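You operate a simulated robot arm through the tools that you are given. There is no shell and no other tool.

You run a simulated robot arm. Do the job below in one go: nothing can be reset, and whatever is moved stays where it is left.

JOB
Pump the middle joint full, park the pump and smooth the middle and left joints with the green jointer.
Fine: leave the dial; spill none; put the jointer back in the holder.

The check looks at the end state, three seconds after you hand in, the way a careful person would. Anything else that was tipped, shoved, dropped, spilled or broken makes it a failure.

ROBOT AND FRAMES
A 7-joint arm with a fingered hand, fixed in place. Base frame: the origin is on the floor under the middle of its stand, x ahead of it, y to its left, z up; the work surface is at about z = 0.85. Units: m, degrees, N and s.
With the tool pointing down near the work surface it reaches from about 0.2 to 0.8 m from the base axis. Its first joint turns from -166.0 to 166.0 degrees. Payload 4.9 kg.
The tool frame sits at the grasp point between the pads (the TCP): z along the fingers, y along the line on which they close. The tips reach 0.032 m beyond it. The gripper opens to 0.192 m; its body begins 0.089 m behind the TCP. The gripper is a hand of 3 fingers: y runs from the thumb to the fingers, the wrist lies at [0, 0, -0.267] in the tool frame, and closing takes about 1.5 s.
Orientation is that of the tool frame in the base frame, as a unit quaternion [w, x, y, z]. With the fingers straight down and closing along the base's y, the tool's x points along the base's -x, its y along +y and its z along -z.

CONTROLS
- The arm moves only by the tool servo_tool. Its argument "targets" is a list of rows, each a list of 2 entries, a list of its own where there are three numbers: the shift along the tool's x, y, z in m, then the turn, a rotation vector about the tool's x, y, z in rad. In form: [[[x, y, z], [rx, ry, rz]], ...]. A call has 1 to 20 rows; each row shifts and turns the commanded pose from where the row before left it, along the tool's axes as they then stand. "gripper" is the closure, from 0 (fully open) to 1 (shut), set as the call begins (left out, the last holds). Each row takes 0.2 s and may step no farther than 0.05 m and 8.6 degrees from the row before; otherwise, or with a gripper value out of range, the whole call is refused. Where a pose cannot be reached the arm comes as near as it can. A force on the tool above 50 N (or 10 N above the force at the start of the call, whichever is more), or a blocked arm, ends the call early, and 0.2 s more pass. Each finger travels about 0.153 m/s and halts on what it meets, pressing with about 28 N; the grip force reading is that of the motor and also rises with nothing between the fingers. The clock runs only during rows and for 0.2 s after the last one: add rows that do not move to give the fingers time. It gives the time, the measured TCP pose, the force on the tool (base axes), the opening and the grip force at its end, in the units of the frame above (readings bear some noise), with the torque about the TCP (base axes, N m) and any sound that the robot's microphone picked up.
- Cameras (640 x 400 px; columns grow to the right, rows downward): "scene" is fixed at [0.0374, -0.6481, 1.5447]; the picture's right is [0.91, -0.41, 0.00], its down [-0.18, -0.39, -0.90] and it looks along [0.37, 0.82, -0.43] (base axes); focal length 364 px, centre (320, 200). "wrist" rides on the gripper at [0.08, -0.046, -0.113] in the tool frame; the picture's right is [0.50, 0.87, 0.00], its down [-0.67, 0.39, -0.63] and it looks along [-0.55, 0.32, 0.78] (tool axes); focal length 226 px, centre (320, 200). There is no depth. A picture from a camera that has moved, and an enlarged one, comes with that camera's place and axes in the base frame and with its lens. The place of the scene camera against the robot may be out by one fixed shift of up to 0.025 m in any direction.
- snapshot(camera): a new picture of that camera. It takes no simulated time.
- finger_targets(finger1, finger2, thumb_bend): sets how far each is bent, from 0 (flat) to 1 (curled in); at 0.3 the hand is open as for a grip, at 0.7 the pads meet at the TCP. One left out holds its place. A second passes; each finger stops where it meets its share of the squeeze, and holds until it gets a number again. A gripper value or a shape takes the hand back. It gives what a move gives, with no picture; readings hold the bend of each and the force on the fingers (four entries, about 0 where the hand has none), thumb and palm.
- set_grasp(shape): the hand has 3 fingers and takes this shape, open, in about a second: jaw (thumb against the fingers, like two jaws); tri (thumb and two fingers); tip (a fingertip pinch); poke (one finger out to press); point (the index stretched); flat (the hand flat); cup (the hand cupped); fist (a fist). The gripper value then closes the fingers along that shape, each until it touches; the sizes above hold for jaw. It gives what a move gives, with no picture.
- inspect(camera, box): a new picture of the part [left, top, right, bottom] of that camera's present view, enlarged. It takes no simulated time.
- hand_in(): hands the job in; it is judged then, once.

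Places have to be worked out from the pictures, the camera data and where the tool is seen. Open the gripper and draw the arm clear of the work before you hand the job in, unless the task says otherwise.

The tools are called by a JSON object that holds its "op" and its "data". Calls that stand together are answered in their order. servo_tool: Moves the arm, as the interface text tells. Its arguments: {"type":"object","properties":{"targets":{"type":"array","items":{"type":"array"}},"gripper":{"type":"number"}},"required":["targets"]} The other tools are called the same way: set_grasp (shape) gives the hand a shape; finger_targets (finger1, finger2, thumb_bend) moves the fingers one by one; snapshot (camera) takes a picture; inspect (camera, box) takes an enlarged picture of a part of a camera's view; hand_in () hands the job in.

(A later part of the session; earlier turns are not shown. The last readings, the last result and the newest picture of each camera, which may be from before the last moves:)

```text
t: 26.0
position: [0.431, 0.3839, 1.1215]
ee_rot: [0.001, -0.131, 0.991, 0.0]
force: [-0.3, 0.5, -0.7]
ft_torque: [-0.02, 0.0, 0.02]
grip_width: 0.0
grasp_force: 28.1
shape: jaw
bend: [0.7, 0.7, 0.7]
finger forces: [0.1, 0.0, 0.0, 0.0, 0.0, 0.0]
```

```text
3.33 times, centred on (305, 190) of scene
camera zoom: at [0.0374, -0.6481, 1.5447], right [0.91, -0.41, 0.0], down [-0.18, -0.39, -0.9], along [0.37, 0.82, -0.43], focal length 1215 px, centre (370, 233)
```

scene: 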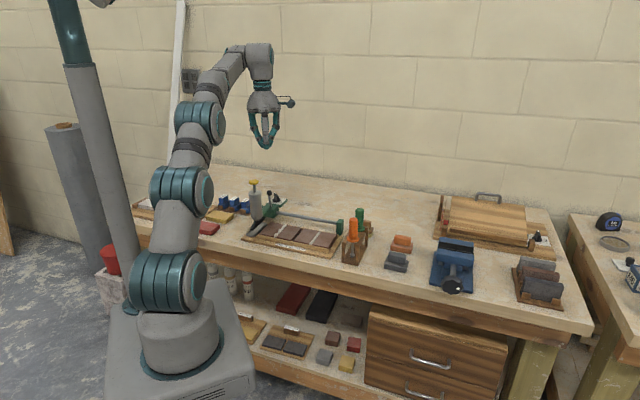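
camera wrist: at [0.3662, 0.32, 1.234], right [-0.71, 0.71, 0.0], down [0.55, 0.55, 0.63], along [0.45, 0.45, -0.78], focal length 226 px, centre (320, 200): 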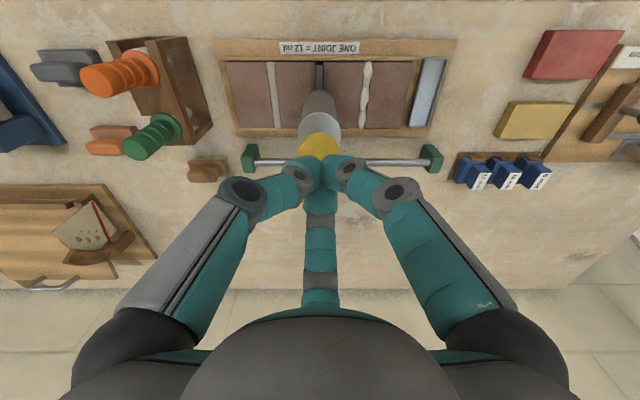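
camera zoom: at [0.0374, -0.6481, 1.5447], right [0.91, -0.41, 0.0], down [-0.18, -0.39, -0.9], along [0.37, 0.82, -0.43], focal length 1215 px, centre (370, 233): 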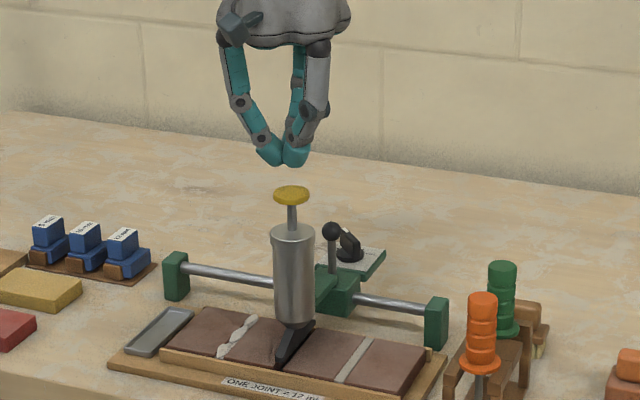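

I check lateral centring of the fingertips over the knob with enlarged views.

{"op": "inspect", "data": {"camera": "scene", "box": [265, 150, 325, 210]}}

{"op": "inspect", "data": {"camera": "wrist", "box": [270, 90, 370, 220]}}

```text
6.67 times, centred on (295, 180) of scene
camera zoom: at [0.0374, -0.6481, 1.5447], right [0.91, -0.41, 0.0], down [-0.18, -0.39, -0.9], along [0.37, 0.82, -0.43], focal length 2430 px, centre (487, 333)
```

zoom: 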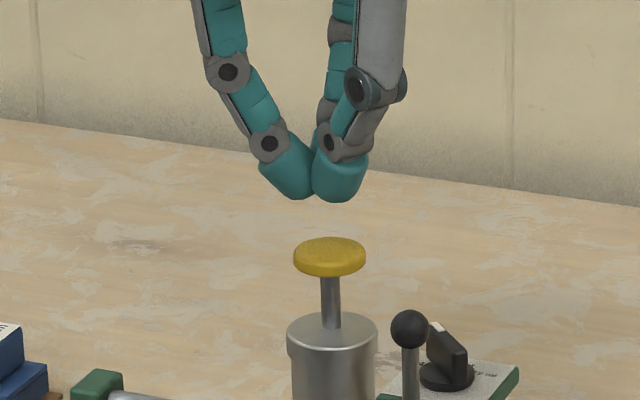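

```text
3.08 times, centred on (320, 155) of wrist
camera zoom: at [0.3662, 0.32, 1.234], right [-0.71, 0.71, 0.0], down [0.55, 0.55, 0.63], along [0.45, 0.45, -0.78], focal length 696 px, centre (320, 338)
```

zoom: 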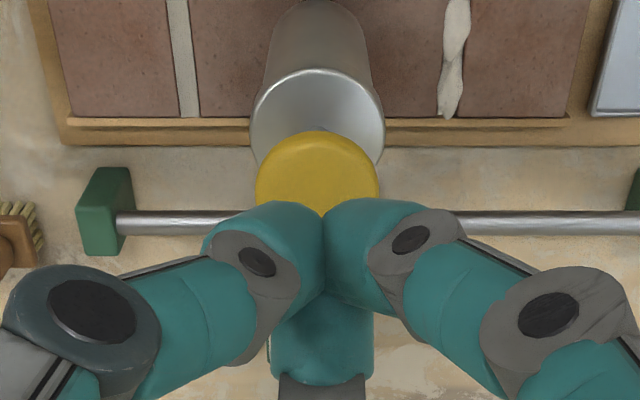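

Fingertips are centred on the knob in both directions. I descend slowly to find contact.

{"op": "servo_tool", "data": {"targets": [[[0, 0, 0.015], [0, 0, 0]], [[0, 0, 0.012], [0, 0, 0]], [[0, 0, 0.004], [0, 0, 0]], [[0, 0, 0.004], [0, 0, 0]], [[0, 0, 0.004], [0, 0, 0]], [[0, 0, 0], [0, 0, 0]]]}}

{"op": "inspect", "data": {"camera": "scene", "box": [265, 160, 325, 250]}}

```text
t: 27.4
position: [0.431, 0.3849, 1.0837]
ee_rot: [0.001, -0.131, 0.991, 0.001]
force: [0.3, 1.6, 7.5]
ft_torque: [0.07, -0.04, 0.02]
grip_width: 0.0
grasp_force: 27.8
shape: jaw
bend: [0.7, 0.7, 0.7]
finger forces: [0.0, 0.0, 0.0, 0.0, 0.0, 0.0]
```

```text
4.44 times, centred on (295, 205) of scene
camera zoom: at [0.0374, -0.6481, 1.5447], right [0.91, -0.41, 0.0], down [-0.18, -0.39, -0.9], along [0.37, 0.82, -0.43], focal length 1620 px, centre (431, 178)
```

zoom: 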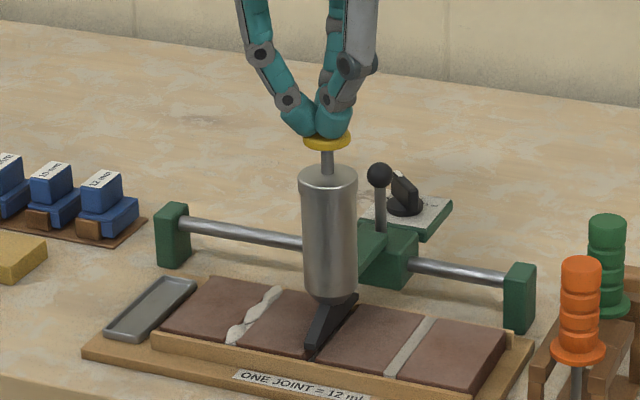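

Contact: 7.5 N upward on the tool at TCP z = 1.084. I press on 16 mm, watching the spring force.

{"op": "servo_tool", "data": {"targets": [[[0, 0, 0.004], [0, 0, 0]], [[0, 0, 0.004], [0, 0, 0]], [[0, 0, 0.004], [0, 0, 0]], [[0, 0, 0.004], [0, 0, 0]]]}}

{"op": "inspect", "data": {"camera": "scene", "box": [265, 160, 325, 250]}}

```text
t: 28.1
position: [0.4336, 0.3872, 1.082]
ee_rot: [0.007, -0.132, 0.991, 0.005]
force: [-0.8, -0.3, 12.7]
ft_torque: [0.06, 0.15, 0.0]
grip_width: 0.0001
grasp_force: 28.1
shape: jaw
bend: [0.7, 0.7, 0.7]
finger forces: [0.0, 0.0, 0.0, 0.0, 0.0, 0.0]
stopped in row 3: the force on the tool passed its limit at 55 N (the readings are from after the stop); the commanded pose is now the measured one
```

```text
4.44 times, centred on (295, 205) of scene
camera zoom: at [0.0374, -0.6481, 1.5447], right [0.91, -0.41, 0.0], down [-0.18, -0.39, -0.9], along [0.37, 0.82, -0.43], focal length 1620 px, centre (431, 178)
```

zoom: 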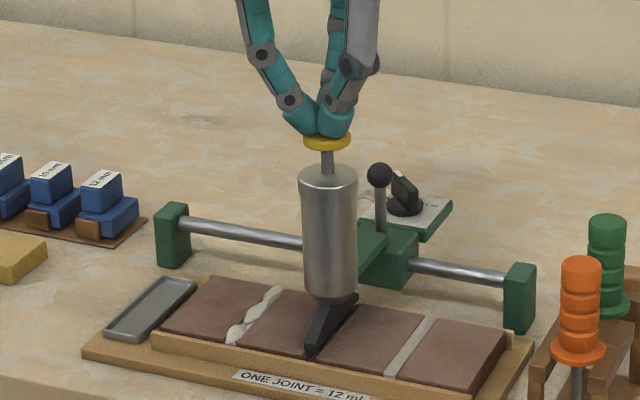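

The knob barely moved and the force spiked to 55 N at 20 mm/s; thick mortar may make it speed-dependent. I press much more slowly now: 1 mm per row.

{"op": "servo_tool", "data": {"targets": [[[0, 0, 0.001], [0, 0, 0]], [[0, 0, 0.001], [0, 0, 0]], [[0, 0, 0.001], [0, 0, 0]], [[0, 0, 0.001], [0, 0, 0]], [[0, 0, 0], [0, 0, 0]], [[0, 0, 0], [0, 0, 0]], [[0, 0, 0], [0, 0, 0]]]}}

```text
t: 29.7
position: [0.4337, 0.3854, 1.0806]
ee_rot: [0.008, -0.131, 0.991, 0.006]
force: [-4.7, -5.0, 47.2]
ft_torque: [-0.3, 0.29, -0.01]
grip_width: 0.0
grasp_force: 27.9
shape: jaw
bend: [0.7, 0.7, 0.7]
finger forces: [0.0, 0.1, 0.0, 0.0, 0.0, 0.0]
```

47 N statically with only ~3 mm travel. I zoom to see whether the plunger moved and whether anything has come out.

{"op": "inspect", "data": {"camera": "scene", "box": [280, 175, 325, 215]}}

{"op": "inspect", "data": {"camera": "scene", "box": [288, 222, 320, 245]}}

```text
10.00 times, centred on (302, 195) of scene
camera zoom: at [0.0374, -0.6481, 1.5447], right [0.91, -0.41, 0.0], down [-0.18, -0.39, -0.9], along [0.37, 0.82, -0.43], focal length 3645 px, centre (495, 250)
```

zoom: 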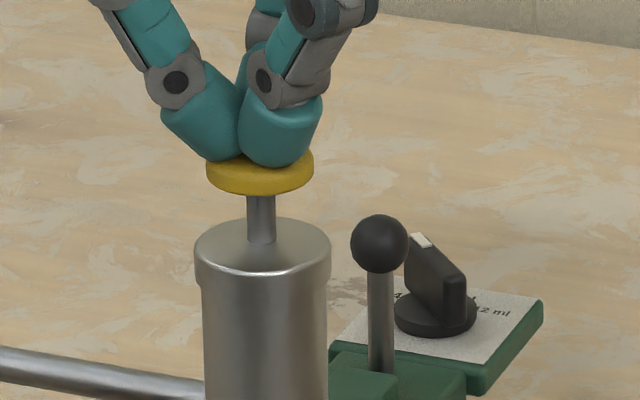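

```text
16.00 times, centred on (304, 234) of scene
camera zoom: at [0.0374, -0.6481, 1.5447], right [0.91, -0.41, 0.0], down [-0.18, -0.39, -0.9], along [0.37, 0.82, -0.43], focal length 5832 px, centre (576, -336)
```

zoom: 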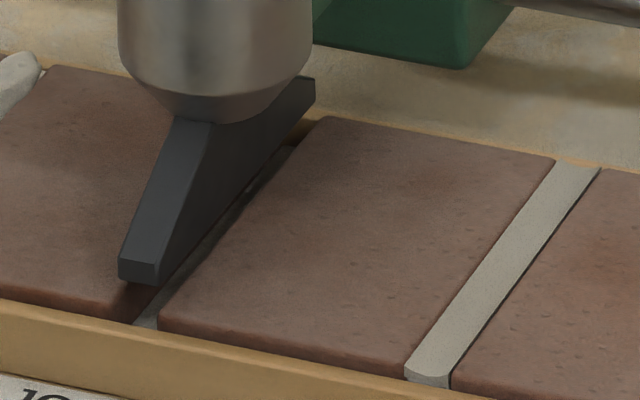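

The plunger did go down — knob-to-barrel gap shrank by ~14 mm and some mortar shows in the gap, so this is the bottom of stroke one. I lift fully clear to let it return, straighten the small tilt and look.

{"op": "servo_tool", "data": {"targets": [[[0, 0, -0.008], [0, 0, 0]], [[0, 0, -0.01], [0, 0, 0]], [[0, 0, -0.012], [0, 0, 0]], [[0, 0, -0.01], [0.0098, 0.0174, 0]], [[0, 0, 0], [0, 0, 0]], [[0, 0, 0], [0, 0, 0]]]}}

{"op": "inspect", "data": {"camera": "scene", "box": [280, 165, 325, 215]}}

{"op": "inspect", "data": {"camera": "scene", "box": [288, 222, 320, 245]}}

{"op": "inspect", "data": {"camera": "wrist", "box": [270, 20, 370, 180]}}

```text
t: 31.1
position: [0.4315, 0.3862, 1.1154]
ee_rot: [-0.004, -0.131, 0.991, -0.003]
force: [0.1, -0.1, -0.1]
ft_torque: [0.0, -0.02, 0.01]
grip_width: 0.0
grasp_force: 28.3
shape: jaw
bend: [0.7, 0.7, 0.7]
finger forces: [0.0, 0.0, 0.0, 0.1, 0.0, 0.0]
```

```text
8.00 times, centred on (302, 190) of scene
camera zoom: at [0.0374, -0.6481, 1.5447], right [0.91, -0.41, 0.0], down [-0.18, -0.39, -0.9], along [0.37, 0.82, -0.43], focal length 2916 px, centre (460, 280)
```

zoom: 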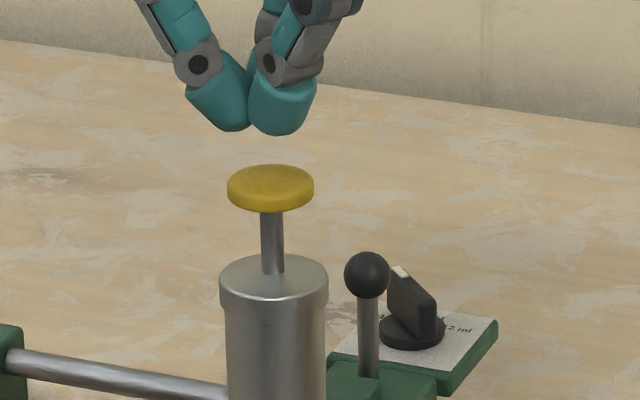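

```text
16.00 times, centred on (304, 234) of scene
camera zoom: at [0.0374, -0.6481, 1.5447], right [0.91, -0.41, 0.0], down [-0.18, -0.39, -0.9], along [0.37, 0.82, -0.43], focal length 5832 px, centre (576, -336)
```

zoom: 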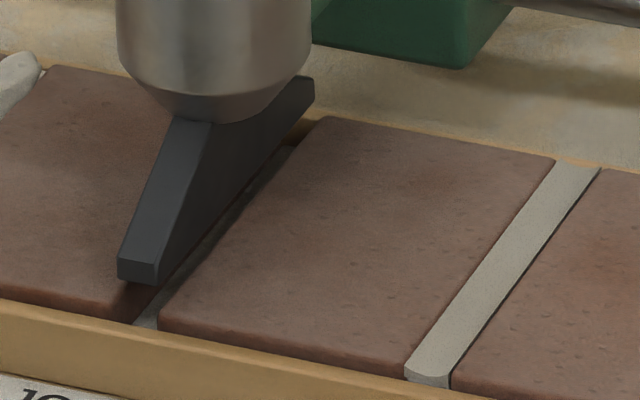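

```text
2.50 times, centred on (320, 100) of wrist
camera zoom: at [0.3667, 0.3221, 1.2291], right [-0.71, 0.71, 0.0], down [0.55, 0.55, 0.62], along [0.44, 0.44, -0.78], focal length 565 px, centre (320, 450)
```

zoom: 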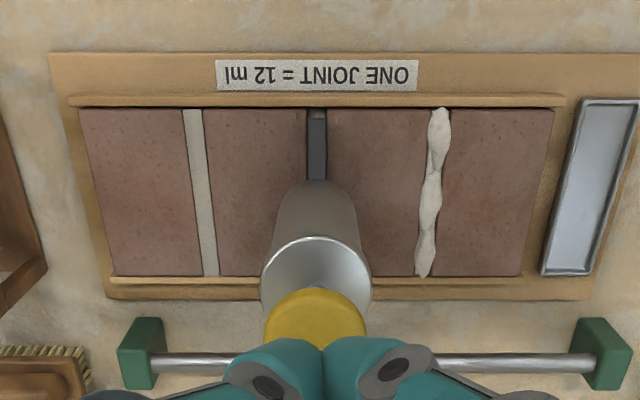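

The plunger has sprung back up and the gap shows roughly a third of mortar, consistent with 4 ml. I straighten the hand and make stroke two gently, commanding just past the bottom stop.

{"op": "servo_tool", "data": {"targets": [[[0, 0, 0.008], [-0.0049, -0.0087, 0]], [[0, 0, 0.006], [0, 0, 0]], [[0, 0, 0.003], [0, 0, 0]], [[0, 0, 0.003], [0, 0, 0]], [[0, 0, 0.003], [0, 0, 0]], [[0, 0, 0.003], [0, 0, 0]], [[0, 0, 0.003], [0, 0, 0]], [[0, 0, 0.003], [0, 0, 0]], [[0, 0, 0.0015], [0, 0, 0]], [[0, 0, 0.0015], [0, 0, 0]], [[0, 0, 0], [0, 0, 0]], [[0, 0, 0], [0, 0, 0]]]}}

{"op": "inspect", "data": {"camera": "scene", "box": [280, 165, 325, 215]}}

{"op": "inspect", "data": {"camera": "scene", "box": [288, 222, 320, 245]}}

```text
t: 33.7
position: [0.4328, 0.3843, 1.0833]
ee_rot: [0.002, -0.131, 0.991, 0.001]
force: [-0.8, 2.1, 17.7]
ft_torque: [0.11, -0.03, 0.0]
grip_width: 0.0001
grasp_force: 28.5
shape: jaw
bend: [0.7, 0.7, 0.7]
finger forces: [0.1, 0.0, 0.0, 0.1, 0.1, 0.0]
```

```text
8.00 times, centred on (302, 190) of scene
camera zoom: at [0.0374, -0.6481, 1.5447], right [0.91, -0.41, 0.0], down [-0.18, -0.39, -0.9], along [0.37, 0.82, -0.43], focal length 2916 px, centre (460, 280)
```

zoom: 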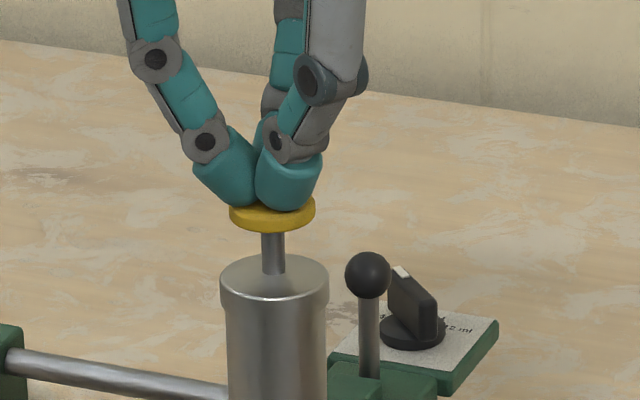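

```text
16.00 times, centred on (304, 234) of scene
camera zoom: at [0.0374, -0.6481, 1.5447], right [0.91, -0.41, 0.0], down [-0.18, -0.39, -0.9], along [0.37, 0.82, -0.43], focal length 5832 px, centre (576, -336)
```

zoom: 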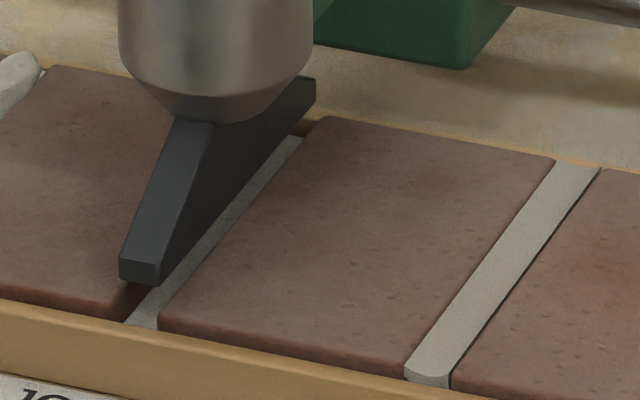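

Stroke two came through: the mortar stands higher. To be sure of the full travel I press a bit further to the same stop as before.

{"op": "servo_tool", "data": {"targets": [[[0, 0, 0.001], [0, 0, 0]], [[0, 0, 0.001], [0, 0, 0]], [[0, 0, 0], [0, 0, 0]]]}}

{"op": "inspect", "data": {"camera": "scene", "box": [280, 165, 325, 215]}}

{"op": "inspect", "data": {"camera": "scene", "box": [288, 222, 320, 245]}}

```text
t: 34.5
position: [0.4324, 0.3849, 1.0823]
ee_rot: [0.003, -0.131, 0.991, 0.002]
force: [1.0, 1.9, 32.7]
ft_torque: [0.16, -0.08, 0.01]
grip_width: 0.0001
grasp_force: 27.8
shape: jaw
bend: [0.7, 0.7, 0.7]
finger forces: [0.0, 0.1, 0.0, 0.1, 0.0, 0.0]
```

```text
8.00 times, centred on (302, 190) of scene
camera zoom: at [0.0374, -0.6481, 1.5447], right [0.91, -0.41, 0.0], down [-0.18, -0.39, -0.9], along [0.37, 0.82, -0.43], focal length 2916 px, centre (460, 280)
```

zoom: 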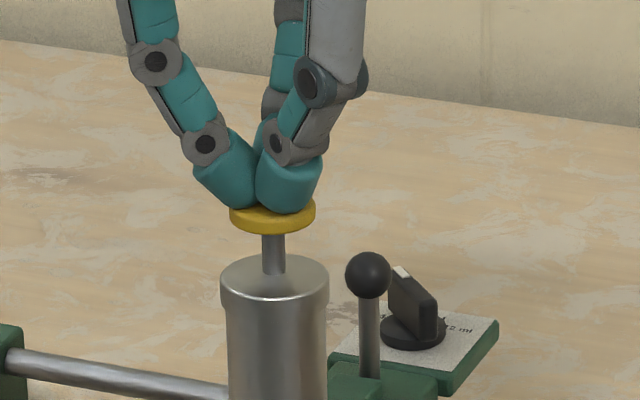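

```text
16.00 times, centred on (304, 234) of scene
camera zoom: at [0.0374, -0.6481, 1.5447], right [0.91, -0.41, 0.0], down [-0.18, -0.39, -0.9], along [0.37, 0.82, -0.43], focal length 5832 px, centre (576, -336)
```

zoom: 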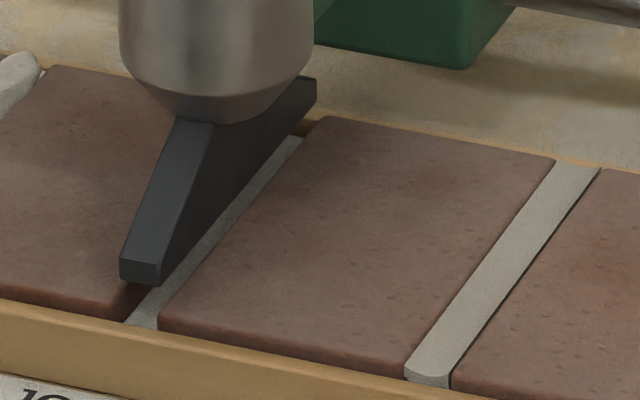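

No further mortar, so the stop was reached at stroke two. I lift fully to let the plunger return, and check the fin's alignment.

{"op": "servo_tool", "data": {"targets": [[[0, 0, -0.008], [0, 0, 0]], [[0, 0, -0.01], [0, 0, 0]], [[0, 0, -0.012], [0, 0, 0]], [[0, 0, -0.005], [0, 0, 0]], [[0, 0, 0], [0, 0, 0]], [[0, 0, 0], [0, 0, 0]]]}}

{"op": "inspect", "data": {"camera": "scene", "box": [280, 165, 325, 215]}}

{"op": "inspect", "data": {"camera": "wrist", "box": [300, 50, 340, 100]}}

```text
t: 35.9
position: [0.4318, 0.3836, 1.1131]
ee_rot: [0.001, -0.131, 0.991, 0.0]
force: [0.0, 0.0, 0.9]
ft_torque: [0.02, -0.01, 0.04]
grip_width: 0.0
grasp_force: 27.9
shape: jaw
bend: [0.7, 0.7, 0.7]
finger forces: [0.1, 0.0, 0.1, 0.0, 0.0, 0.0]
```

```text
8.00 times, centred on (302, 190) of scene
camera zoom: at [0.0374, -0.6481, 1.5447], right [0.91, -0.41, 0.0], down [-0.18, -0.39, -0.9], along [0.37, 0.82, -0.43], focal length 2916 px, centre (460, 280)
```

zoom: 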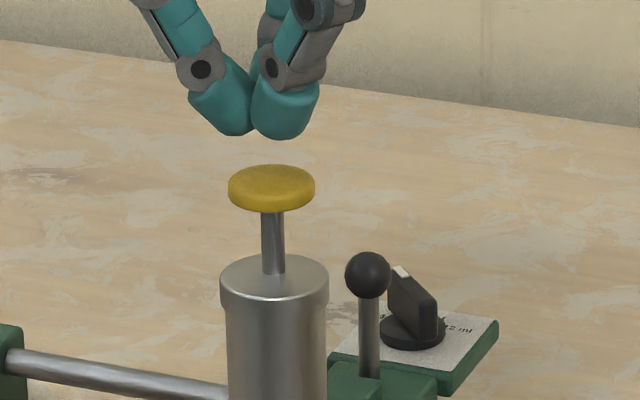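

```text
8.00 times, centred on (320, 75) of wrist
camera zoom: at [0.3663, 0.3197, 1.2268], right [-0.71, 0.71, 0.0], down [0.55, 0.55, 0.63], along [0.45, 0.45, -0.77], focal length 1808 px, centre (320, 1200)
```

zoom: 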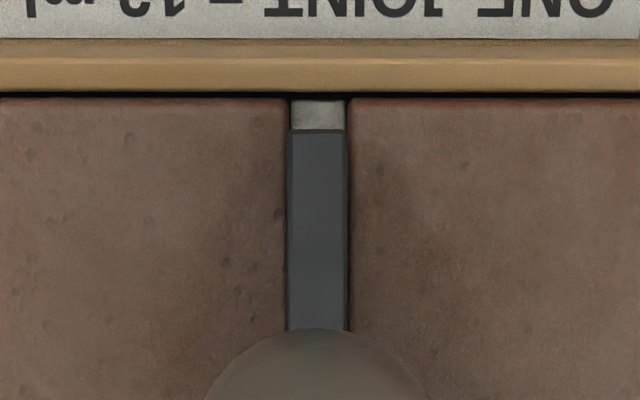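

Still aligned, with the plunger fully up and mortar around two-thirds. Now stroke three in the same way.

{"op": "servo_tool", "data": {"targets": [[[0, 0, 0.008], [0, 0, 0]], [[0, 0, 0.005], [0, 0, 0]], [[0, 0, 0.003], [0, 0, 0]], [[0, 0, 0.003], [0, 0, 0]], [[0, 0, 0.003], [0, 0, 0]], [[0, 0, 0.003], [0, 0, 0]], [[0, 0, 0.003], [0, 0, 0]], [[0, 0, 0.003], [0, 0, 0]], [[0, 0, 0.0015], [0, 0, 0]], [[0, 0, 0.0015], [0, 0, 0]], [[0, 0, 0], [0, 0, 0]], [[0, 0, 0], [0, 0, 0]]]}}

{"op": "inspect", "data": {"camera": "scene", "box": [280, 165, 325, 215]}}

{"op": "inspect", "data": {"camera": "scene", "box": [288, 222, 320, 245]}}

```text
t: 38.5
position: [0.4323, 0.3869, 1.0818]
ee_rot: [0.003, -0.131, 0.991, 0.002]
force: [0.2, -1.1, 27.0]
ft_torque: [0.04, -0.1, 0.0]
grip_width: 0.0
grasp_force: 28.0
shape: jaw
bend: [0.7, 0.7, 0.7]
finger forces: [0.0, 0.1, 0.0, 0.0, 0.1, 0.0]
```

```text
8.00 times, centred on (302, 190) of scene
camera zoom: at [0.0374, -0.6481, 1.5447], right [0.91, -0.41, 0.0], down [-0.18, -0.39, -0.9], along [0.37, 0.82, -0.43], focal length 2916 px, centre (460, 280)
```

zoom: 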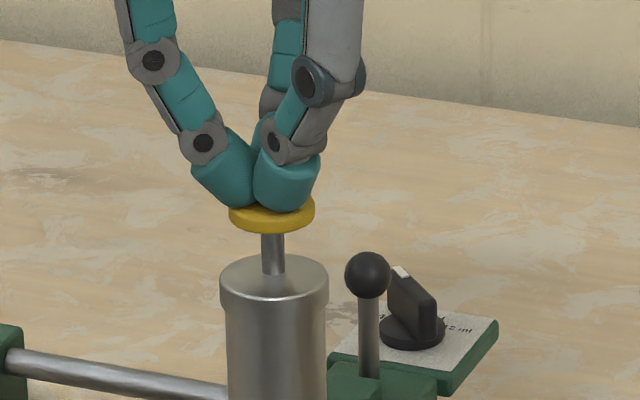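

```text
16.00 times, centred on (304, 234) of scene
camera zoom: at [0.0374, -0.6481, 1.5447], right [0.91, -0.41, 0.0], down [-0.18, -0.39, -0.9], along [0.37, 0.82, -0.43], focal length 5832 px, centre (576, -336)
```

zoom: 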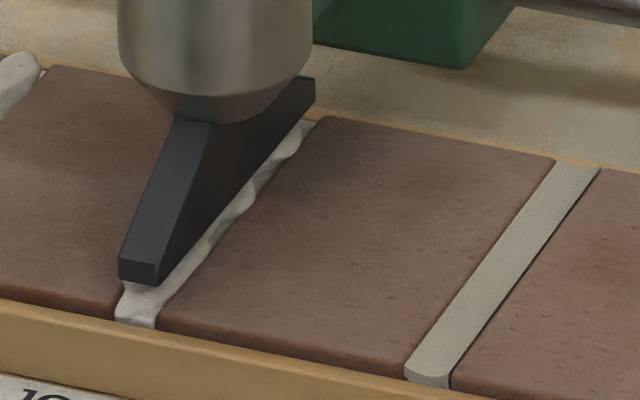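

The middle joint is now full with a raised bead. I lift away, take a look, then go over to the ball handle with the hand turned as before.

{"op": "servo_tool", "data": {"targets": [[[0, 0, -0.01], [0, 0, 0]], [[0, 0, -0.03], [0, 0, 0]], [[0, 0, -0.03], [0, 0, 0]], [[0, 0, -0.03], [0, 0, 0]], [[-0.0294, 0.0165, 0], [0, 0, 0]], [[-0.0294, 0.0165, 0], [0, 0, 0]], [[-0.0294, 0.0165, 0], [0, 0, 0]], [[0, 0, 0], [0, 0, -0.1428]], [[0, 0, 0], [0, 0, -0.1428]], [[0, 0, 0], [0, 0, -0.1428]], [[0, 0, 0], [0, 0, -0.1428]], [[0, 0, 0], [0, 0, -0.1428]], [[0, 0, 0], [0, 0, -0.1428]], [[0, 0, 0], [0, 0, -0.1428]], [[0, 0, 0], [0, 0, -0.1428]], [[0, 0, 0], [0, 0, -0.1428]], [[0, 0, 0], [0, 0, -0.1428]], [[0, 0, 0], [0, 0, -0.1428]], [[0, 0, 0], [0, 0, 0]]]}}

{"op": "snapshot", "data": {"camera": "wrist"}}

{"op": "inspect", "data": {"camera": "scene", "box": [240, 160, 350, 260]}}

```text
t: 42.5
position: [0.5041, 0.4562, 1.1801]
ee_rot: [-0.001, 0.795, -0.607, 0.001]
force: [0.4, -0.2, 0.5]
ft_torque: [0.05, -0.01, 0.03]
grip_width: 0.0
grasp_force: 28.0
shape: jaw
bend: [0.7, 0.7, 0.7]
finger forces: [0.0, 0.0, 0.1, 0.0, 0.0, 0.0]
```

```text
taken
camera wrist: at [0.5692, 0.3916, 1.2922], right [-0.7, -0.71, 0.0], down [-0.55, 0.55, 0.63], along [-0.45, 0.45, -0.78], focal length 226 px, centre (320, 200)
```

wrist: 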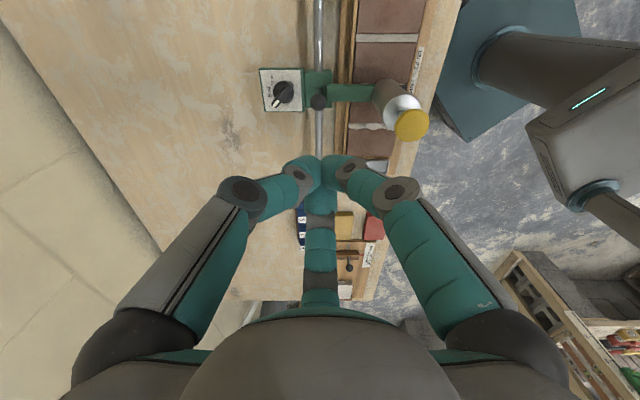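

```text
4.00 times, centred on (295, 210) of scene
camera zoom: at [0.0374, -0.6481, 1.5447], right [0.91, -0.41, 0.0], down [-0.18, -0.39, -0.9], along [0.37, 0.82, -0.43], focal length 1458 px, centre (420, 160)
```

zoom: 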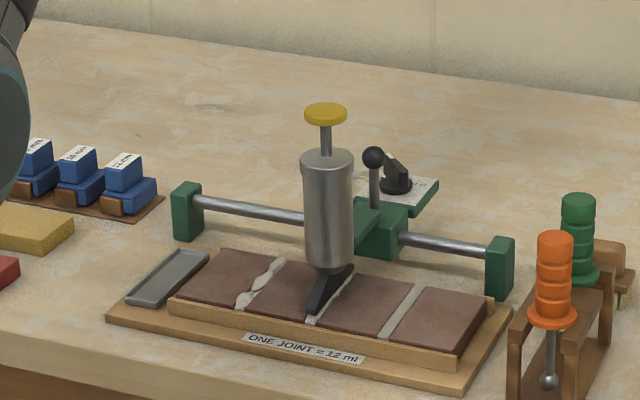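

The pump stayed put and the jointed bead looks good. I check the ball's centring below the hand.

{"op": "inspect", "data": {"camera": "wrist", "box": [250, 60, 350, 130]}}

```text
5.71 times, centred on (300, 95) of wrist
camera zoom: at [0.5692, 0.3916, 1.2922], right [-0.7, -0.71, 0.0], down [-0.55, 0.55, 0.63], along [-0.45, 0.45, -0.78], focal length 1292 px, centre (434, 800)
```

zoom: 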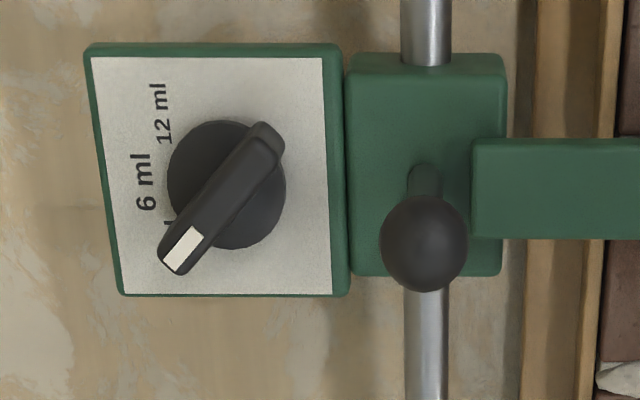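

The dial is untouched and the ball lies within ~2 mm of the tool axis. I open to ~0.077, descend over the ball to z ≈ 0.982.

{"op": "servo_tool", "data": {"targets": [[[-0.0008, -0.0013, 0], [0, 0, 0]], [[0, 0, 0], [0, 0, 0]], [[0, 0, 0], [0, 0, 0]], [[0, 0, 0.04], [0, 0, 0]], [[0, 0, 0.04], [0, 0, 0]], [[0, 0, 0.04], [0, 0, 0]], [[0, 0, 0.02], [0, 0, 0]], [[0, 0, 0.025], [0, 0, 0]], [[0, 0, 0.02], [0, 0, 0]], [[0, 0, 0.013], [0, 0, 0]], [[0, 0, 0], [0, 0, 0]]], "gripper": 0.6}}

{"op": "snapshot", "data": {"camera": "wrist"}}

```text
t: 44.9
position: [0.5069, 0.455, 0.9825]
ee_rot: [0.0, 0.794, -0.608, 0.001]
force: [0.2, -0.8, 0.0]
ft_torque: [0.0, 0.0, -0.01]
grip_width: 0.0768
grasp_force: 0.0
shape: jaw
bend: [0.42, 0.42, 0.7]
finger forces: [0.1, 0.0, 0.0, 0.1, 0.0, 0.1]
```

```text
taken
camera wrist: at [0.5708, 0.3915, 1.0956], right [-0.71, -0.71, 0.0], down [-0.55, 0.55, 0.63], along [-0.45, 0.45, -0.78], focal length 226 px, centre (320, 200)
```

wrist: 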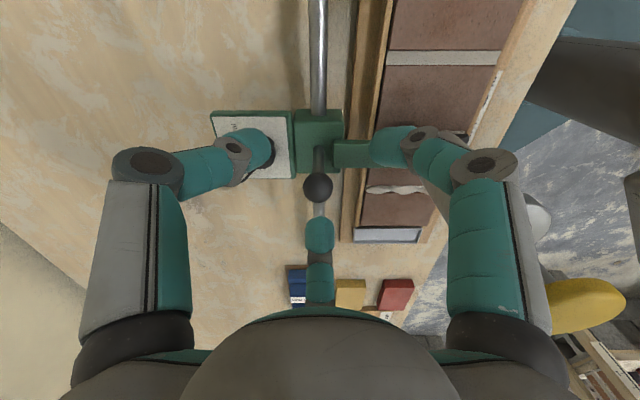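

The ball is centred and free. I close on it.

{"op": "servo_tool", "data": {"targets": [[[0, 0, 0], [0, 0, 0]], [[0, 0, 0], [0, 0, 0]], [[0, 0, 0], [0, 0, 0]], [[0, 0, 0], [0, 0, 0]], [[0, 0, 0], [0, 0, 0]], [[0, 0, 0], [0, 0, 0]]], "gripper": 1.0}}

```text
t: 46.3
position: [0.5063, 0.4562, 0.981]
ee_rot: [0.0, 0.794, -0.608, -0.001]
force: [2.0, -0.3, -14.1]
ft_torque: [-0.03, -0.03, 0.0]
grip_width: 0.0137
grasp_force: 28.0
shape: jaw
bend: [0.72, 0.74, 0.69]
finger forces: [24.0, 24.1, 0.0, 0.1, 24.1, 0.0]
```

Firm grip. I slide the pump back 15 cm along the rail toward its park pad.

{"op": "servo_tool", "data": {"targets": [[[-0.00869, 0.00495, 0], [0, 0, 0]], [[-0.00869, 0.00495, 0], [0, 0, 0]], [[-0.00869, 0.00495, 0], [0, 0, 0]], [[-0.00869, 0.00495, 0], [0, 0, 0]], [[-0.00869, 0.00495, 0], [0, 0, 0]], [[-0.00869, 0.00495, 0], [0, 0, 0]], [[-0.00869, 0.00495, 0], [0, 0, 0]], [[-0.00869, 0.00495, 0], [0, 0, 0]], [[-0.00869, 0.00495, 0], [0, 0, 0]], [[-0.00869, 0.00495, 0], [0, 0, 0]], [[-0.00869, 0.00495, 0], [0, 0, 0]], [[-0.00869, 0.00495, 0], [0, 0, 0]], [[-0.00869, 0.00495, 0], [0, 0, 0]], [[-0.00869, 0.00495, 0], [0, 0, 0]], [[-0.00869, 0.00495, 0], [0, 0, 0]], [[0, 0, 0], [0, 0, 0]]]}}

{"op": "inspect", "data": {"camera": "scene", "box": [220, 160, 330, 250]}}

{"op": "snapshot", "data": {"camera": "wrist"}}

```text
t: 49.7
position: [0.3993, 0.5641, 0.9813]
ee_rot: [-0.001, 0.794, -0.608, 0.0]
force: [-1.8, 0.1, -12.1]
ft_torque: [-0.01, 0.05, 0.0]
grip_width: 0.0135
grasp_force: 27.9
shape: jaw
bend: [0.72, 0.74, 0.69]
finger forces: [25.3, 26.2, 0.0, 0.0, 25.2, 0.0]
```

```text
4.44 times, centred on (275, 205) of scene
camera zoom: at [0.0374, -0.6481, 1.5447], right [0.91, -0.41, 0.0], down [-0.18, -0.39, -0.9], along [0.37, 0.82, -0.43], focal length 1620 px, centre (520, 178)
```

zoom: 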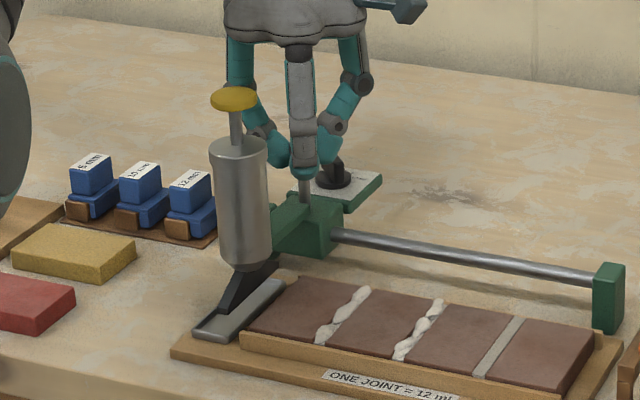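

```text
taken
camera wrist: at [0.4635, 0.4993, 1.094], right [-0.71, -0.71, 0.0], down [-0.55, 0.55, 0.63], along [-0.45, 0.45, -0.78], focal length 226 px, centre (320, 200)
```

wrist: 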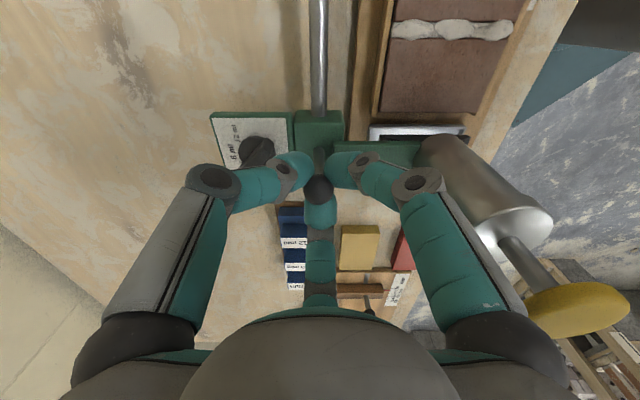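

Nearly there: about 7 mm remain to the original park spot. I continue in small steps and watch for a stop.

{"op": "servo_tool", "data": {"targets": [[[-0.0026, 0.0015, 0], [0, 0, 0]], [[-0.0026, 0.0015, 0], [0, 0, 0]], [[-0.0009, 0.0005, 0], [0, 0, 0]], [[0, 0, 0], [0, 0, 0]]]}}

{"op": "inspect", "data": {"camera": "scene", "box": [240, 170, 320, 240]}}

{"op": "inspect", "data": {"camera": "wrist", "box": [350, 100, 490, 180]}}

```text
t: 50.7
position: [0.3945, 0.568, 0.981]
ee_rot: [0.001, 0.793, -0.609, 0.0]
force: [1.9, -1.1, -16.1]
ft_torque: [-0.01, -0.01, -0.02]
grip_width: 0.0136
grasp_force: 28.2
shape: jaw
bend: [0.72, 0.74, 0.7]
finger forces: [25.3, 25.5, 0.1, 0.0, 26.3, 0.1]
```

```text
5.71 times, centred on (280, 205) of scene
camera zoom: at [0.0374, -0.6481, 1.5447], right [0.91, -0.41, 0.0], down [-0.18, -0.39, -0.9], along [0.37, 0.82, -0.43], focal length 2083 px, centre (549, 171)
```

zoom: 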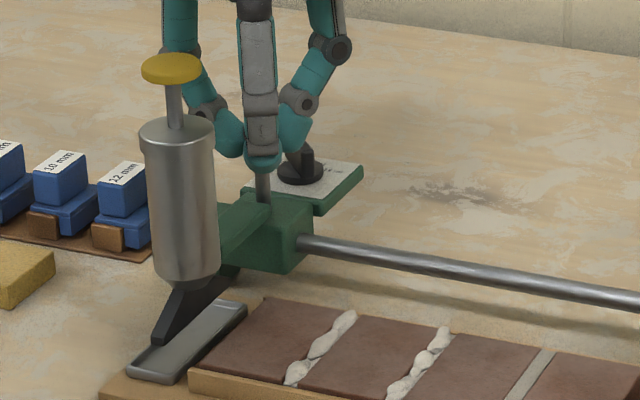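

```text
4.57 times, centred on (420, 140) of wrist
camera zoom: at [0.4588, 0.5039, 1.0942], right [-0.71, -0.71, 0.0], down [-0.55, 0.55, 0.63], along [-0.45, 0.45, -0.78], focal length 1033 px, centre (-137, 474)
```

zoom: 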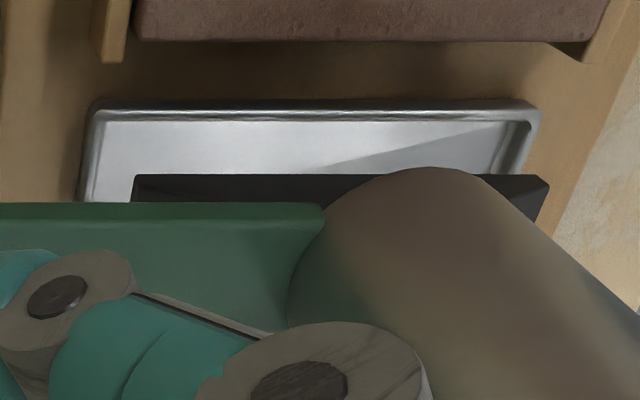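

The picture matches the starting one to the pixel (knob and barrel in the same place). I add a last 1 mm toward the stop, then release and rise.

{"op": "servo_tool", "data": {"targets": [[[-0.0009, 0.0005, 0], [0, 0, 0]], [[0, 0, 0], [0, 0, 0]]]}}

{"op": "servo_tool", "data": {"targets": [[[0, 0, 0], [0, 0, 0]], [[0, 0, 0], [0, 0, 0]], [[0, 0, 0], [0, 0, 0]], [[0, 0, 0], [0, 0, 0]], [[0, 0, -0.04], [0, 0, 0]], [[0, 0, -0.04], [0, 0, 0]], [[0, 0, -0.04], [0, 0, 0]], [[0, 0, -0.04], [0, 0, 0]], [[0, 0, -0.04], [0, 0, 0]], [[0, 0, 0], [0, 0, 0]]], "gripper": 0.6}}

{"op": "inspect", "data": {"camera": "scene", "box": [240, 170, 320, 240]}}

{"op": "inspect", "data": {"camera": "wrist", "box": [250, 0, 450, 160]}}

```text
t: 51.3
position: [0.3937, 0.569, 0.9811]
ee_rot: [0.001, 0.793, -0.609, 0.001]
force: [4.9, -6.3, -14.8]
ft_torque: [-0.12, -0.12, -0.05]
grip_width: 0.0136
grasp_force: 28.2
shape: jaw
bend: [0.72, 0.74, 0.7]
finger forces: [26.0, 23.5, 0.0, 0.1, 27.7, 0.1]
```

```text
t: 53.5
position: [0.3917, 0.5713, 1.1834]
ee_rot: [0.0, 0.794, -0.608, 0.001]
force: [-0.1, 0.1, 0.0]
ft_torque: [0.0, -0.02, 0.01]
grip_width: 0.0765
grasp_force: 0.1
shape: jaw
bend: [0.42, 0.42, 0.7]
finger forces: [0.1, 0.1, 0.1, 0.0, 0.0, 0.1]
```

```text
5.71 times, centred on (280, 205) of scene
camera zoom: at [0.0374, -0.6481, 1.5447], right [0.91, -0.41, 0.0], down [-0.18, -0.39, -0.9], along [0.37, 0.82, -0.43], focal length 2083 px, centre (549, 171)
```

zoom: 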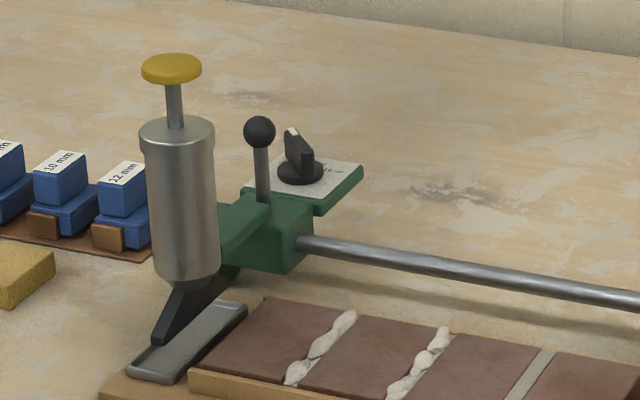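

```text
2.50 times, centred on (350, 80) of wrist
camera zoom: at [0.4569, 0.5059, 1.2967], right [-0.71, -0.71, 0.0], down [-0.55, 0.55, 0.63], along [-0.45, 0.45, -0.78], focal length 565 px, centre (245, 500)
```

zoom: 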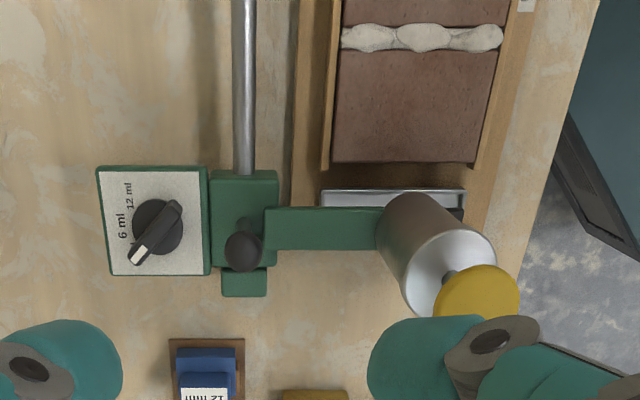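

The carriage met its stop (about 8 N) and everything matches the start picture: pump parked, dial unchanged. Now I turn the hand back and travel at a safe height to look at the jointer rack (green one estimated at about (0.607, 0.254)).

{"op": "servo_tool", "data": {"targets": [[[0, 0, 0], [0, 0, 0.1428]], [[0, 0, 0], [0, 0, 0.1428]], [[0, 0, 0], [0, 0, 0.1428]], [[0, 0, 0], [0, 0, 0.1428]], [[0, 0, 0], [0, 0, 0.1428]], [[0, 0, 0], [0, 0, 0.1428]], [[0, 0, 0], [0, 0, 0.1428]], [[0, 0, 0], [0, 0, 0.1428]], [[0, 0, 0], [0, 0, 0.1428]], [[0, 0, 0], [0, 0, 0.1428]], [[0, 0, 0], [0, 0, 0.1428]], [[0, 0, 0], [0, 0, 0]]]}}

{"op": "servo_tool", "data": {"targets": [[[0.0002, -0.0437, 0], [0, 0, 0]], [[0.0002, -0.0437, 0], [0, 0, 0]], [[0.0002, -0.0437, 0], [0, 0, 0]], [[0.0002, -0.0437, 0], [0, 0, 0]], [[0.0002, -0.0437, 0], [0, 0, 0]], [[0.0002, -0.0437, 0], [0, 0, 0]], [[0.0002, -0.0437, 0], [0, 0, 0]], [[0.0002, -0.0437, 0], [0, 0, 0]], [[0.0002, -0.0437, 0], [0, 0, 0]], [[0.0002, -0.0437, 0], [0, 0, 0]], [[0, 0, 0], [0, 0, 0]]]}}

{"op": "snapshot", "data": {"camera": "wrist"}}

{"op": "inspect", "data": {"camera": "wrist", "box": [270, 80, 370, 200]}}

```text
t: 56.1
position: [0.3925, 0.5692, 1.1821]
ee_rot: [0.001, -0.131, 0.991, 0.0]
force: [0.1, 0.7, -0.2]
ft_torque: [0.01, -0.01, -0.01]
grip_width: 0.0763
grasp_force: 0.0
shape: jaw
bend: [0.42, 0.42, 0.7]
finger forces: [0.0, 0.0, 0.1, 0.0, 0.0, 0.0]
```

```text
t: 58.5
position: [0.501, 0.1485, 1.1826]
ee_rot: [0.001, -0.131, 0.991, 0.001]
force: [0.6, 0.2, 0.0]
ft_torque: [0.0, 0.01, -0.01]
grip_width: 0.0765
grasp_force: 0.1
shape: jaw
bend: [0.42, 0.42, 0.7]
finger forces: [0.0, 0.0, 0.1, 0.1, 0.0, 0.0]
```

```text
taken
camera wrist: at [0.4362, 0.0831, 1.2945], right [-0.71, 0.71, 0.0], down [0.55, 0.55, 0.63], along [0.45, 0.45, -0.77], focal length 226 px, centre (320, 200)
```

wrist: 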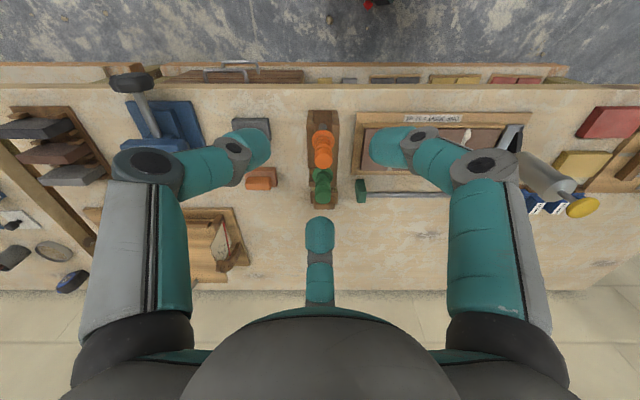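

```text
3.33 times, centred on (320, 140) of wrist
camera zoom: at [0.4362, 0.0831, 1.2945], right [-0.71, 0.71, 0.0], down [0.55, 0.55, 0.63], along [0.45, 0.45, -0.77], focal length 754 px, centre (320, 400)
```

zoom: 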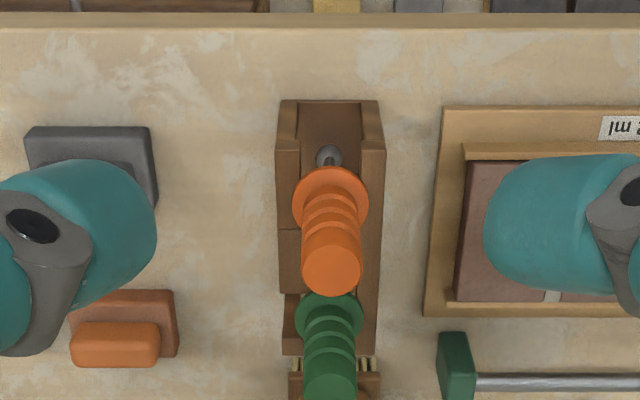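

The rack holds both jointers by their flanges in a slotted top. I enlarge the scene view of it to understand the slot and rod.

{"op": "inspect", "data": {"camera": "scene", "box": [336, 200, 376, 268]}}

{"op": "inspect", "data": {"camera": "wrist", "box": [300, 100, 345, 215]}}

```text
5.88 times, centred on (356, 234) of scene
camera zoom: at [0.0374, -0.6481, 1.5447], right [0.91, -0.41, 0.0], down [-0.18, -0.39, -0.9], along [0.37, 0.82, -0.43], focal length 2144 px, centre (108, 0)
```

zoom: 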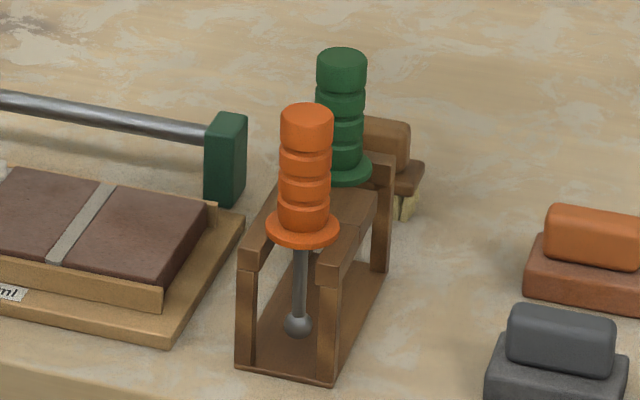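

```text
3.48 times, centred on (322, 158) of wrist
camera zoom: at [0.4362, 0.0831, 1.2945], right [-0.71, 0.71, 0.0], down [0.55, 0.55, 0.63], along [0.45, 0.45, -0.77], focal length 786 px, centre (311, 348)
```

zoom: 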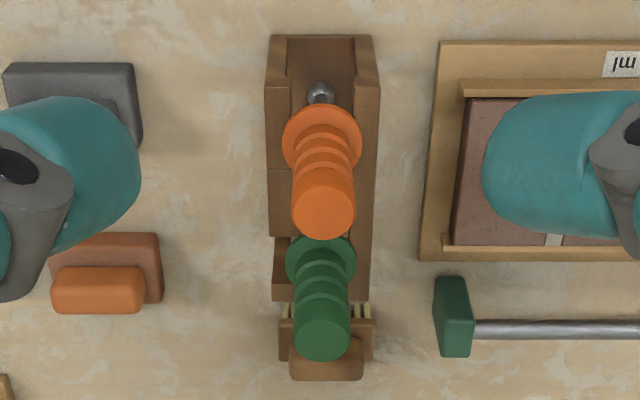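

Handle about 27 mm thick, flange about 39 mm resting on rails ~29 mm apart, so it can be lifted straight out. Green axis ≈ (0.600, 0.255), top ≈ 0.995; I move above it with the present yaw (orange one falls between two fingers).

{"op": "servo_tool", "data": {"targets": [[[-0.041, 0.02567, 0], [0, 0, 0]], [[-0.041, 0.02567, 0], [0, 0, 0]], [[-0.041, 0.02567, 0], [0, 0, 0]], [[0, 0, 0], [0, 0, 0]]]}}

{"op": "snapshot", "data": {"camera": "wrist"}}

{"op": "inspect", "data": {"camera": "wrist", "box": [270, 20, 370, 150]}}

```text
t: 59.5
position: [0.6031, 0.2542, 1.182]
ee_rot: [0.0, -0.131, 0.991, 0.0]
force: [-0.7, -0.1, 0.1]
ft_torque: [0.01, 0.02, 0.03]
grip_width: 0.0765
grasp_force: 0.0
shape: jaw
bend: [0.42, 0.42, 0.7]
finger forces: [0.0, 0.0, 0.1, 0.1, 0.1, 0.0]
```

```text
taken
camera wrist: at [0.5371, 0.1902, 1.2937], right [-0.71, 0.71, 0.0], down [0.55, 0.55, 0.63], along [0.45, 0.45, -0.77], focal length 226 px, centre (320, 200)
```

wrist: 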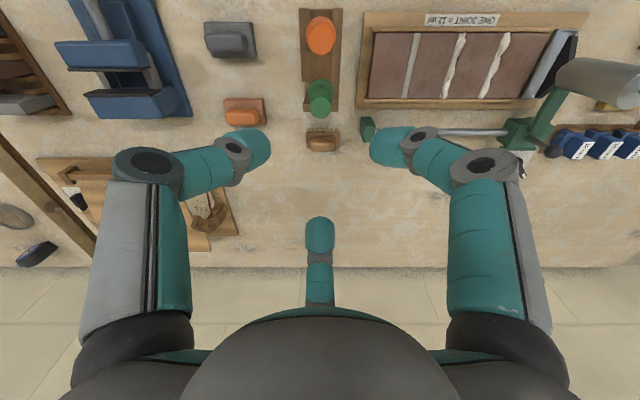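

```text
3.08 times, centred on (320, 85) of wrist
camera zoom: at [0.5371, 0.1902, 1.2937], right [-0.71, 0.71, 0.0], down [0.55, 0.55, 0.63], along [0.45, 0.45, -0.77], focal length 696 px, centre (320, 554)
```

zoom: 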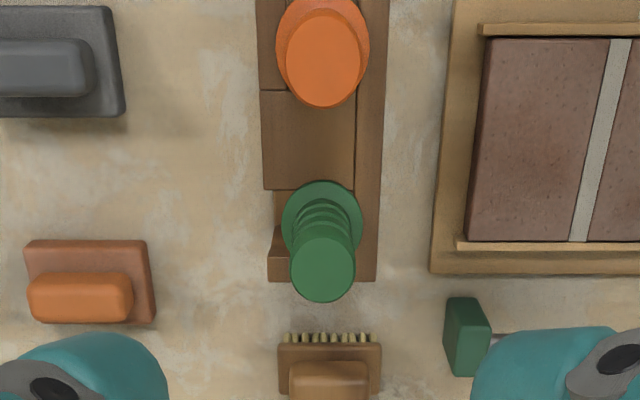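

I look closer at how the green one's slot is shaped around the rod.

{"op": "inspect", "data": {"camera": "scene", "box": [340, 215, 376, 250]}}

{"op": "inspect", "data": {"camera": "wrist", "box": [300, 40, 345, 120]}}

```text
11.43 times, centred on (358, 232) of scene
camera zoom: at [0.0374, -0.6481, 1.5447], right [0.91, -0.41, 0.0], down [-0.18, -0.39, -0.9], along [0.37, 0.82, -0.43], focal length 4166 px, centre (-114, -171)
```

zoom: 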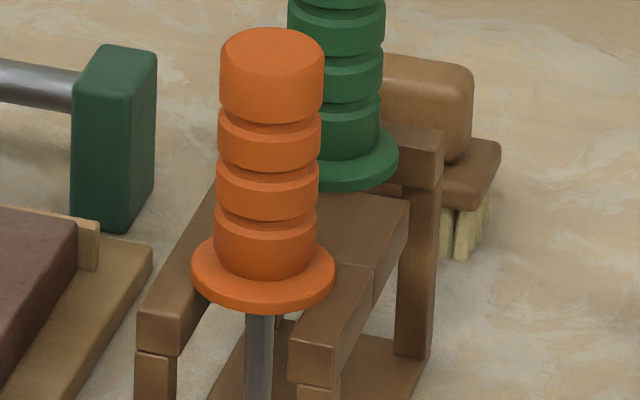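

```text
5.00 times, centred on (322, 80) of wrist
camera zoom: at [0.5371, 0.1902, 1.2937], right [-0.71, 0.71, 0.0], down [0.55, 0.55, 0.63], along [0.45, 0.45, -0.77], focal length 1130 px, centre (308, 800)
```

zoom: 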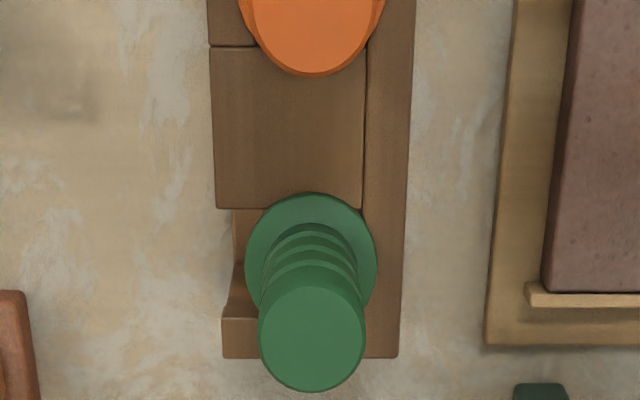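

The green slot is about 31 mm wide in e2 and open on its far side; the ball (~14 mm) clears it when lifted. Handle axis is 2–3 mm off from the TCP; I correct and descend with open fingers, first to just above the handle top.

{"op": "servo_tool", "data": {"targets": [[[0.0035, 0.0006, 0], [0, 0, 0]], [[0, 0, 0.04], [0, 0, 0]], [[0, 0, 0.04], [0, 0, 0]], [[0, 0, 0.04], [0, 0, 0]], [[0, 0, 0.02], [0, 0, 0]], [[0, 0, 0], [0, 0, 0]]]}}

{"op": "snapshot", "data": {"camera": "wrist"}}

{"op": "inspect", "data": {"camera": "scene", "box": [310, 130, 420, 270]}}

```text
t: 60.9
position: [0.6001, 0.2508, 1.0417]
ee_rot: [0.0, -0.131, 0.991, 0.001]
force: [0.5, -0.3, 0.4]
ft_torque: [-0.02, 0.01, 0.01]
grip_width: 0.0765
grasp_force: 0.1
shape: jaw
bend: [0.42, 0.42, 0.7]
finger forces: [0.0, 0.0, 0.1, 0.0, 0.1, 0.0]
```

```text
taken
camera wrist: at [0.5345, 0.187, 1.1536], right [-0.71, 0.71, 0.0], down [0.55, 0.55, 0.63], along [0.45, 0.45, -0.77], focal length 226 px, centre (320, 200)
```

wrist: 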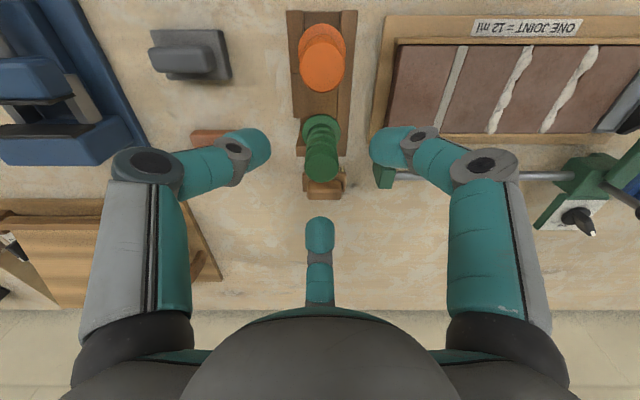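

```text
2.86 times, centred on (365, 200) of scene
camera zoom: at [0.0374, -0.6481, 1.5447], right [0.91, -0.41, 0.0], down [-0.18, -0.39, -0.9], along [0.37, 0.82, -0.43], focal length 1041 px, centre (191, 200)
```

zoom: 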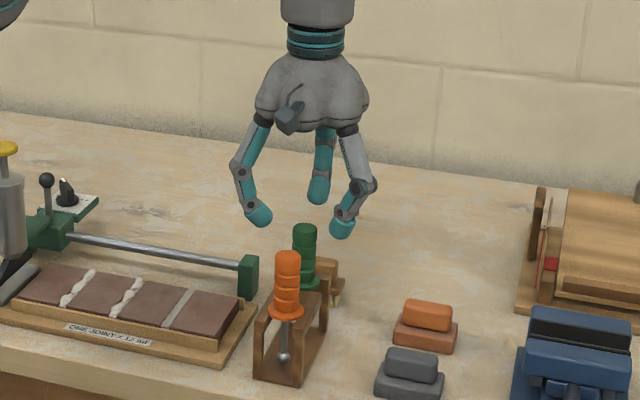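

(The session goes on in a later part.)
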